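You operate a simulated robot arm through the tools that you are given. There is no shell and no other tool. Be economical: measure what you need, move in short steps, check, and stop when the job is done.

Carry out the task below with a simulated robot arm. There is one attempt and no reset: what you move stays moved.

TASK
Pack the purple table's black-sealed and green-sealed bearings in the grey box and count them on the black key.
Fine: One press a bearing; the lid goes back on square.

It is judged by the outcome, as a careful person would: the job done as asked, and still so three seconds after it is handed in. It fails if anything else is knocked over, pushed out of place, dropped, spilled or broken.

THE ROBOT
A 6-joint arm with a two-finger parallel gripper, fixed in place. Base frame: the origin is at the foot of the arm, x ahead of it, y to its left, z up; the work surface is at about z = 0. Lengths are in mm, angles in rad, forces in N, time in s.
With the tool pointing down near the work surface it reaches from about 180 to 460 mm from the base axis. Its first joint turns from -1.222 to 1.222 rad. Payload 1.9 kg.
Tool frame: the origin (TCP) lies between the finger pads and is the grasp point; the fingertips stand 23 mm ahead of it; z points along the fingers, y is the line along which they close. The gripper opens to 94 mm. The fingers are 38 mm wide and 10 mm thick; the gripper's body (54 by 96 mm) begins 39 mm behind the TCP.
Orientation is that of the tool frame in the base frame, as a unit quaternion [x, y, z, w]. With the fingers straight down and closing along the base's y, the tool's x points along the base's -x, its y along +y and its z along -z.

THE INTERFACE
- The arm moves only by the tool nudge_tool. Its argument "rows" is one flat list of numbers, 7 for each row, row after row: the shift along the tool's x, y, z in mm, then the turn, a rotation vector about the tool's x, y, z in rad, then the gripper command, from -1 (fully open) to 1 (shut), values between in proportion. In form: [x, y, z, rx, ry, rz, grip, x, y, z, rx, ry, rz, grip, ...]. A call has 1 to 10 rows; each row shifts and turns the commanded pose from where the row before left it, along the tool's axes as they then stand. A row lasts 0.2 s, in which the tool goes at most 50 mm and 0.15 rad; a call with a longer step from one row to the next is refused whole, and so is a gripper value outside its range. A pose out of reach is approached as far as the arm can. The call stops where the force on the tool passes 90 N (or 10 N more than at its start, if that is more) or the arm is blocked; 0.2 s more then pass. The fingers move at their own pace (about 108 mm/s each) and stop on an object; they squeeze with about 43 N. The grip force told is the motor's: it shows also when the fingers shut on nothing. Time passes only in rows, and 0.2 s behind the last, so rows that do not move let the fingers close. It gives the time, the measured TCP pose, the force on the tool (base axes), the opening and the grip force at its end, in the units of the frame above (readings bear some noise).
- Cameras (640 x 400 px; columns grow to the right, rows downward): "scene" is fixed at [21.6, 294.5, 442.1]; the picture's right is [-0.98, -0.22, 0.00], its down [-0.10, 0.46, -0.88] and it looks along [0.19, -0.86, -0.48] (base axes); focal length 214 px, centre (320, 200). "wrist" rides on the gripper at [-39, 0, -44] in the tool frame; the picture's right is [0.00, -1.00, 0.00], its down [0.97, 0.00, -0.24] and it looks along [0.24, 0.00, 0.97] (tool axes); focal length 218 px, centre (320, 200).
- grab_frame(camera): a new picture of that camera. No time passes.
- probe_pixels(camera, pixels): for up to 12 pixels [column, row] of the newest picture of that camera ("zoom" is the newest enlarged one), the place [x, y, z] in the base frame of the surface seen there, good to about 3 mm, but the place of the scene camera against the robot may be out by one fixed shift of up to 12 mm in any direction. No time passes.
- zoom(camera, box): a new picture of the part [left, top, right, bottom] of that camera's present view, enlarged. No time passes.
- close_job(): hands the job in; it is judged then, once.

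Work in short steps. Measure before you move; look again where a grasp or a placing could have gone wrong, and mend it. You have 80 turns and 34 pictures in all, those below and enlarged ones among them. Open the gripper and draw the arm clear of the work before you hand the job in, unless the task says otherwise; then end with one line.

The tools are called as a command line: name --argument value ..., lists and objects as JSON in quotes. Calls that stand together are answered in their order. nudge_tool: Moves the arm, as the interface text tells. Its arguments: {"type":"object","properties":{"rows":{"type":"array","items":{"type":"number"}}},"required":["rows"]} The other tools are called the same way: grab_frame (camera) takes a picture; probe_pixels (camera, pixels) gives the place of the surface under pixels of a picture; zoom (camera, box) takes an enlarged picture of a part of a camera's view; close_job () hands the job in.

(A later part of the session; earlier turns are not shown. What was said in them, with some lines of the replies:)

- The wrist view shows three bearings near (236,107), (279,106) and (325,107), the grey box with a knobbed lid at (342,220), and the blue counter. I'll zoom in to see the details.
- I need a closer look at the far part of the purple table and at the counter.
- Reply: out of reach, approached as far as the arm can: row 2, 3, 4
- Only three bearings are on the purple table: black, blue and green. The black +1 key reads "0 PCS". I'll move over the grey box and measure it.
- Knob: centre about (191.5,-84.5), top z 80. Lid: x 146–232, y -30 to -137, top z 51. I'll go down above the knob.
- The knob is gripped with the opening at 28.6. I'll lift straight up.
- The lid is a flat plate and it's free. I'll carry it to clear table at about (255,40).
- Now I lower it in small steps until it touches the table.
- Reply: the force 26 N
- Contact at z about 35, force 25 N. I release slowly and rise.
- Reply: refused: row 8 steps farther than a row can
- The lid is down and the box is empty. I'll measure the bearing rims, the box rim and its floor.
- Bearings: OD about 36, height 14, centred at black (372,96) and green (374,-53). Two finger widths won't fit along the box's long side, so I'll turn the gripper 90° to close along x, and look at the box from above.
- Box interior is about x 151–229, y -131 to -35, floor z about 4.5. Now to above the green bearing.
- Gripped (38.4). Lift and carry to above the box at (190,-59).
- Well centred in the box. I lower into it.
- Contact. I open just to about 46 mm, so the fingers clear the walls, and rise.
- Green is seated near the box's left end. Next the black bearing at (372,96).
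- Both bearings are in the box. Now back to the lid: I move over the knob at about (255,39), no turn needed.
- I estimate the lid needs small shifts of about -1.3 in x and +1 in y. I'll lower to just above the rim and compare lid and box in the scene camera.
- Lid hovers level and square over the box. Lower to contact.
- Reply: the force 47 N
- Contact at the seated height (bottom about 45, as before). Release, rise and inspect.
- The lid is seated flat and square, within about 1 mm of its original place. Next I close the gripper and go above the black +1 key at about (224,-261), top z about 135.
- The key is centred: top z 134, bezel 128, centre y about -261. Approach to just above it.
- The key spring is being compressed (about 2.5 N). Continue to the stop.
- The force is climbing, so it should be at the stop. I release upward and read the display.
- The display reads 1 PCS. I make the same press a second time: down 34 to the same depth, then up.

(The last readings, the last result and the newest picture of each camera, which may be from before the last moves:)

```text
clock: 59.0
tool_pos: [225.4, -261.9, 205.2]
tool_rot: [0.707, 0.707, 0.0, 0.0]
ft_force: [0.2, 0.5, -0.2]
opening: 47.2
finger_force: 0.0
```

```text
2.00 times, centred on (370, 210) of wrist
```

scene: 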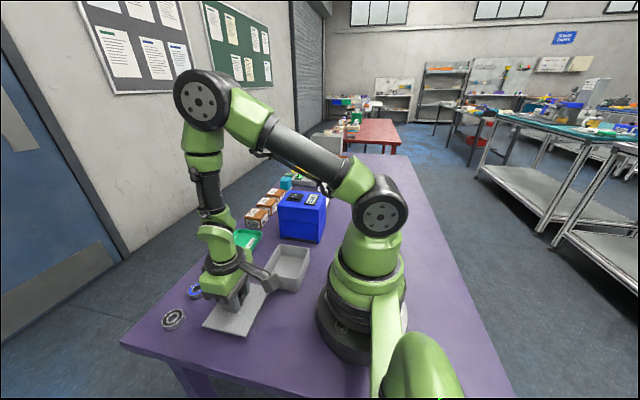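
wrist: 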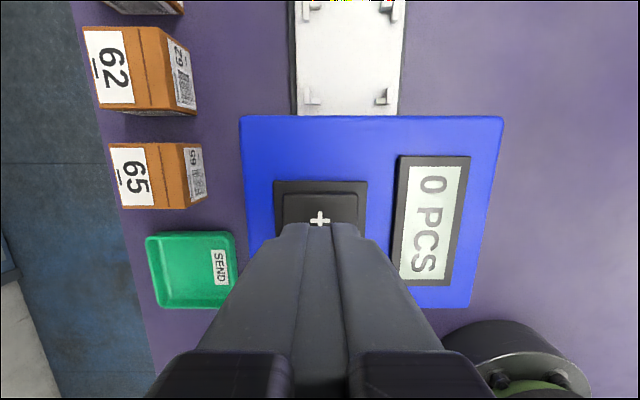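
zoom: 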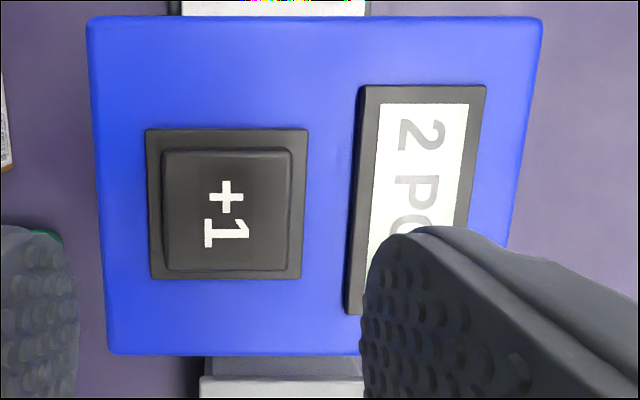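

The display reads 2 PCS. I raise the arm clear with the gripper open, and take the last picture to check.

nudge_tool --rows '[0, 0, -40, 0, 0, 0, -1, 0, 0, -40, 0, 0, 0, -1, 25, 10, -20, 0, 0, 0, -1, 0, 0, 0, 0, 0, 0, -1]'

zoom --camera "scene" --box '[150, 150, 350, 340]'

```text
clock: 60.0
tool_pos: [235.6, -236.2, 304.7]
tool_rot: [0.707, 0.707, 0.0, 0.001]
ft_force: [0.8, -0.4, 0.0]
opening: 93.9
finger_force: 0.0
```

```text
2.11 times, centred on (250, 245) of scene
```

zoom: 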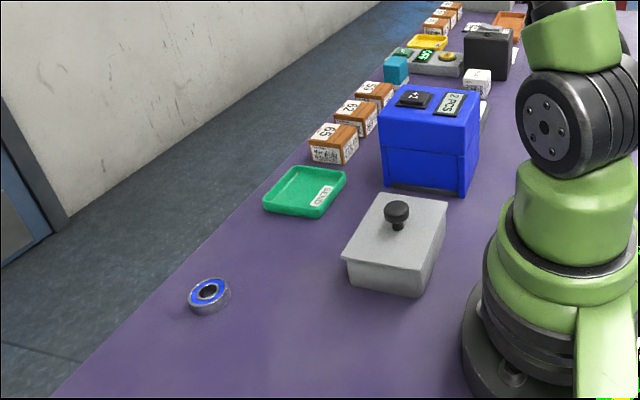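

Everything is in place: the lid is on, the counter reads 2 PCS, and the blue bearing hasn't moved.

close_job

```text
The job is handed in.
```

The black-sealed and green-sealed bearings are in the grey box with its lid back on square (within about 1–2 mm by the pictures), the counter reads 2 PCS after one press each, and the job is handed in.
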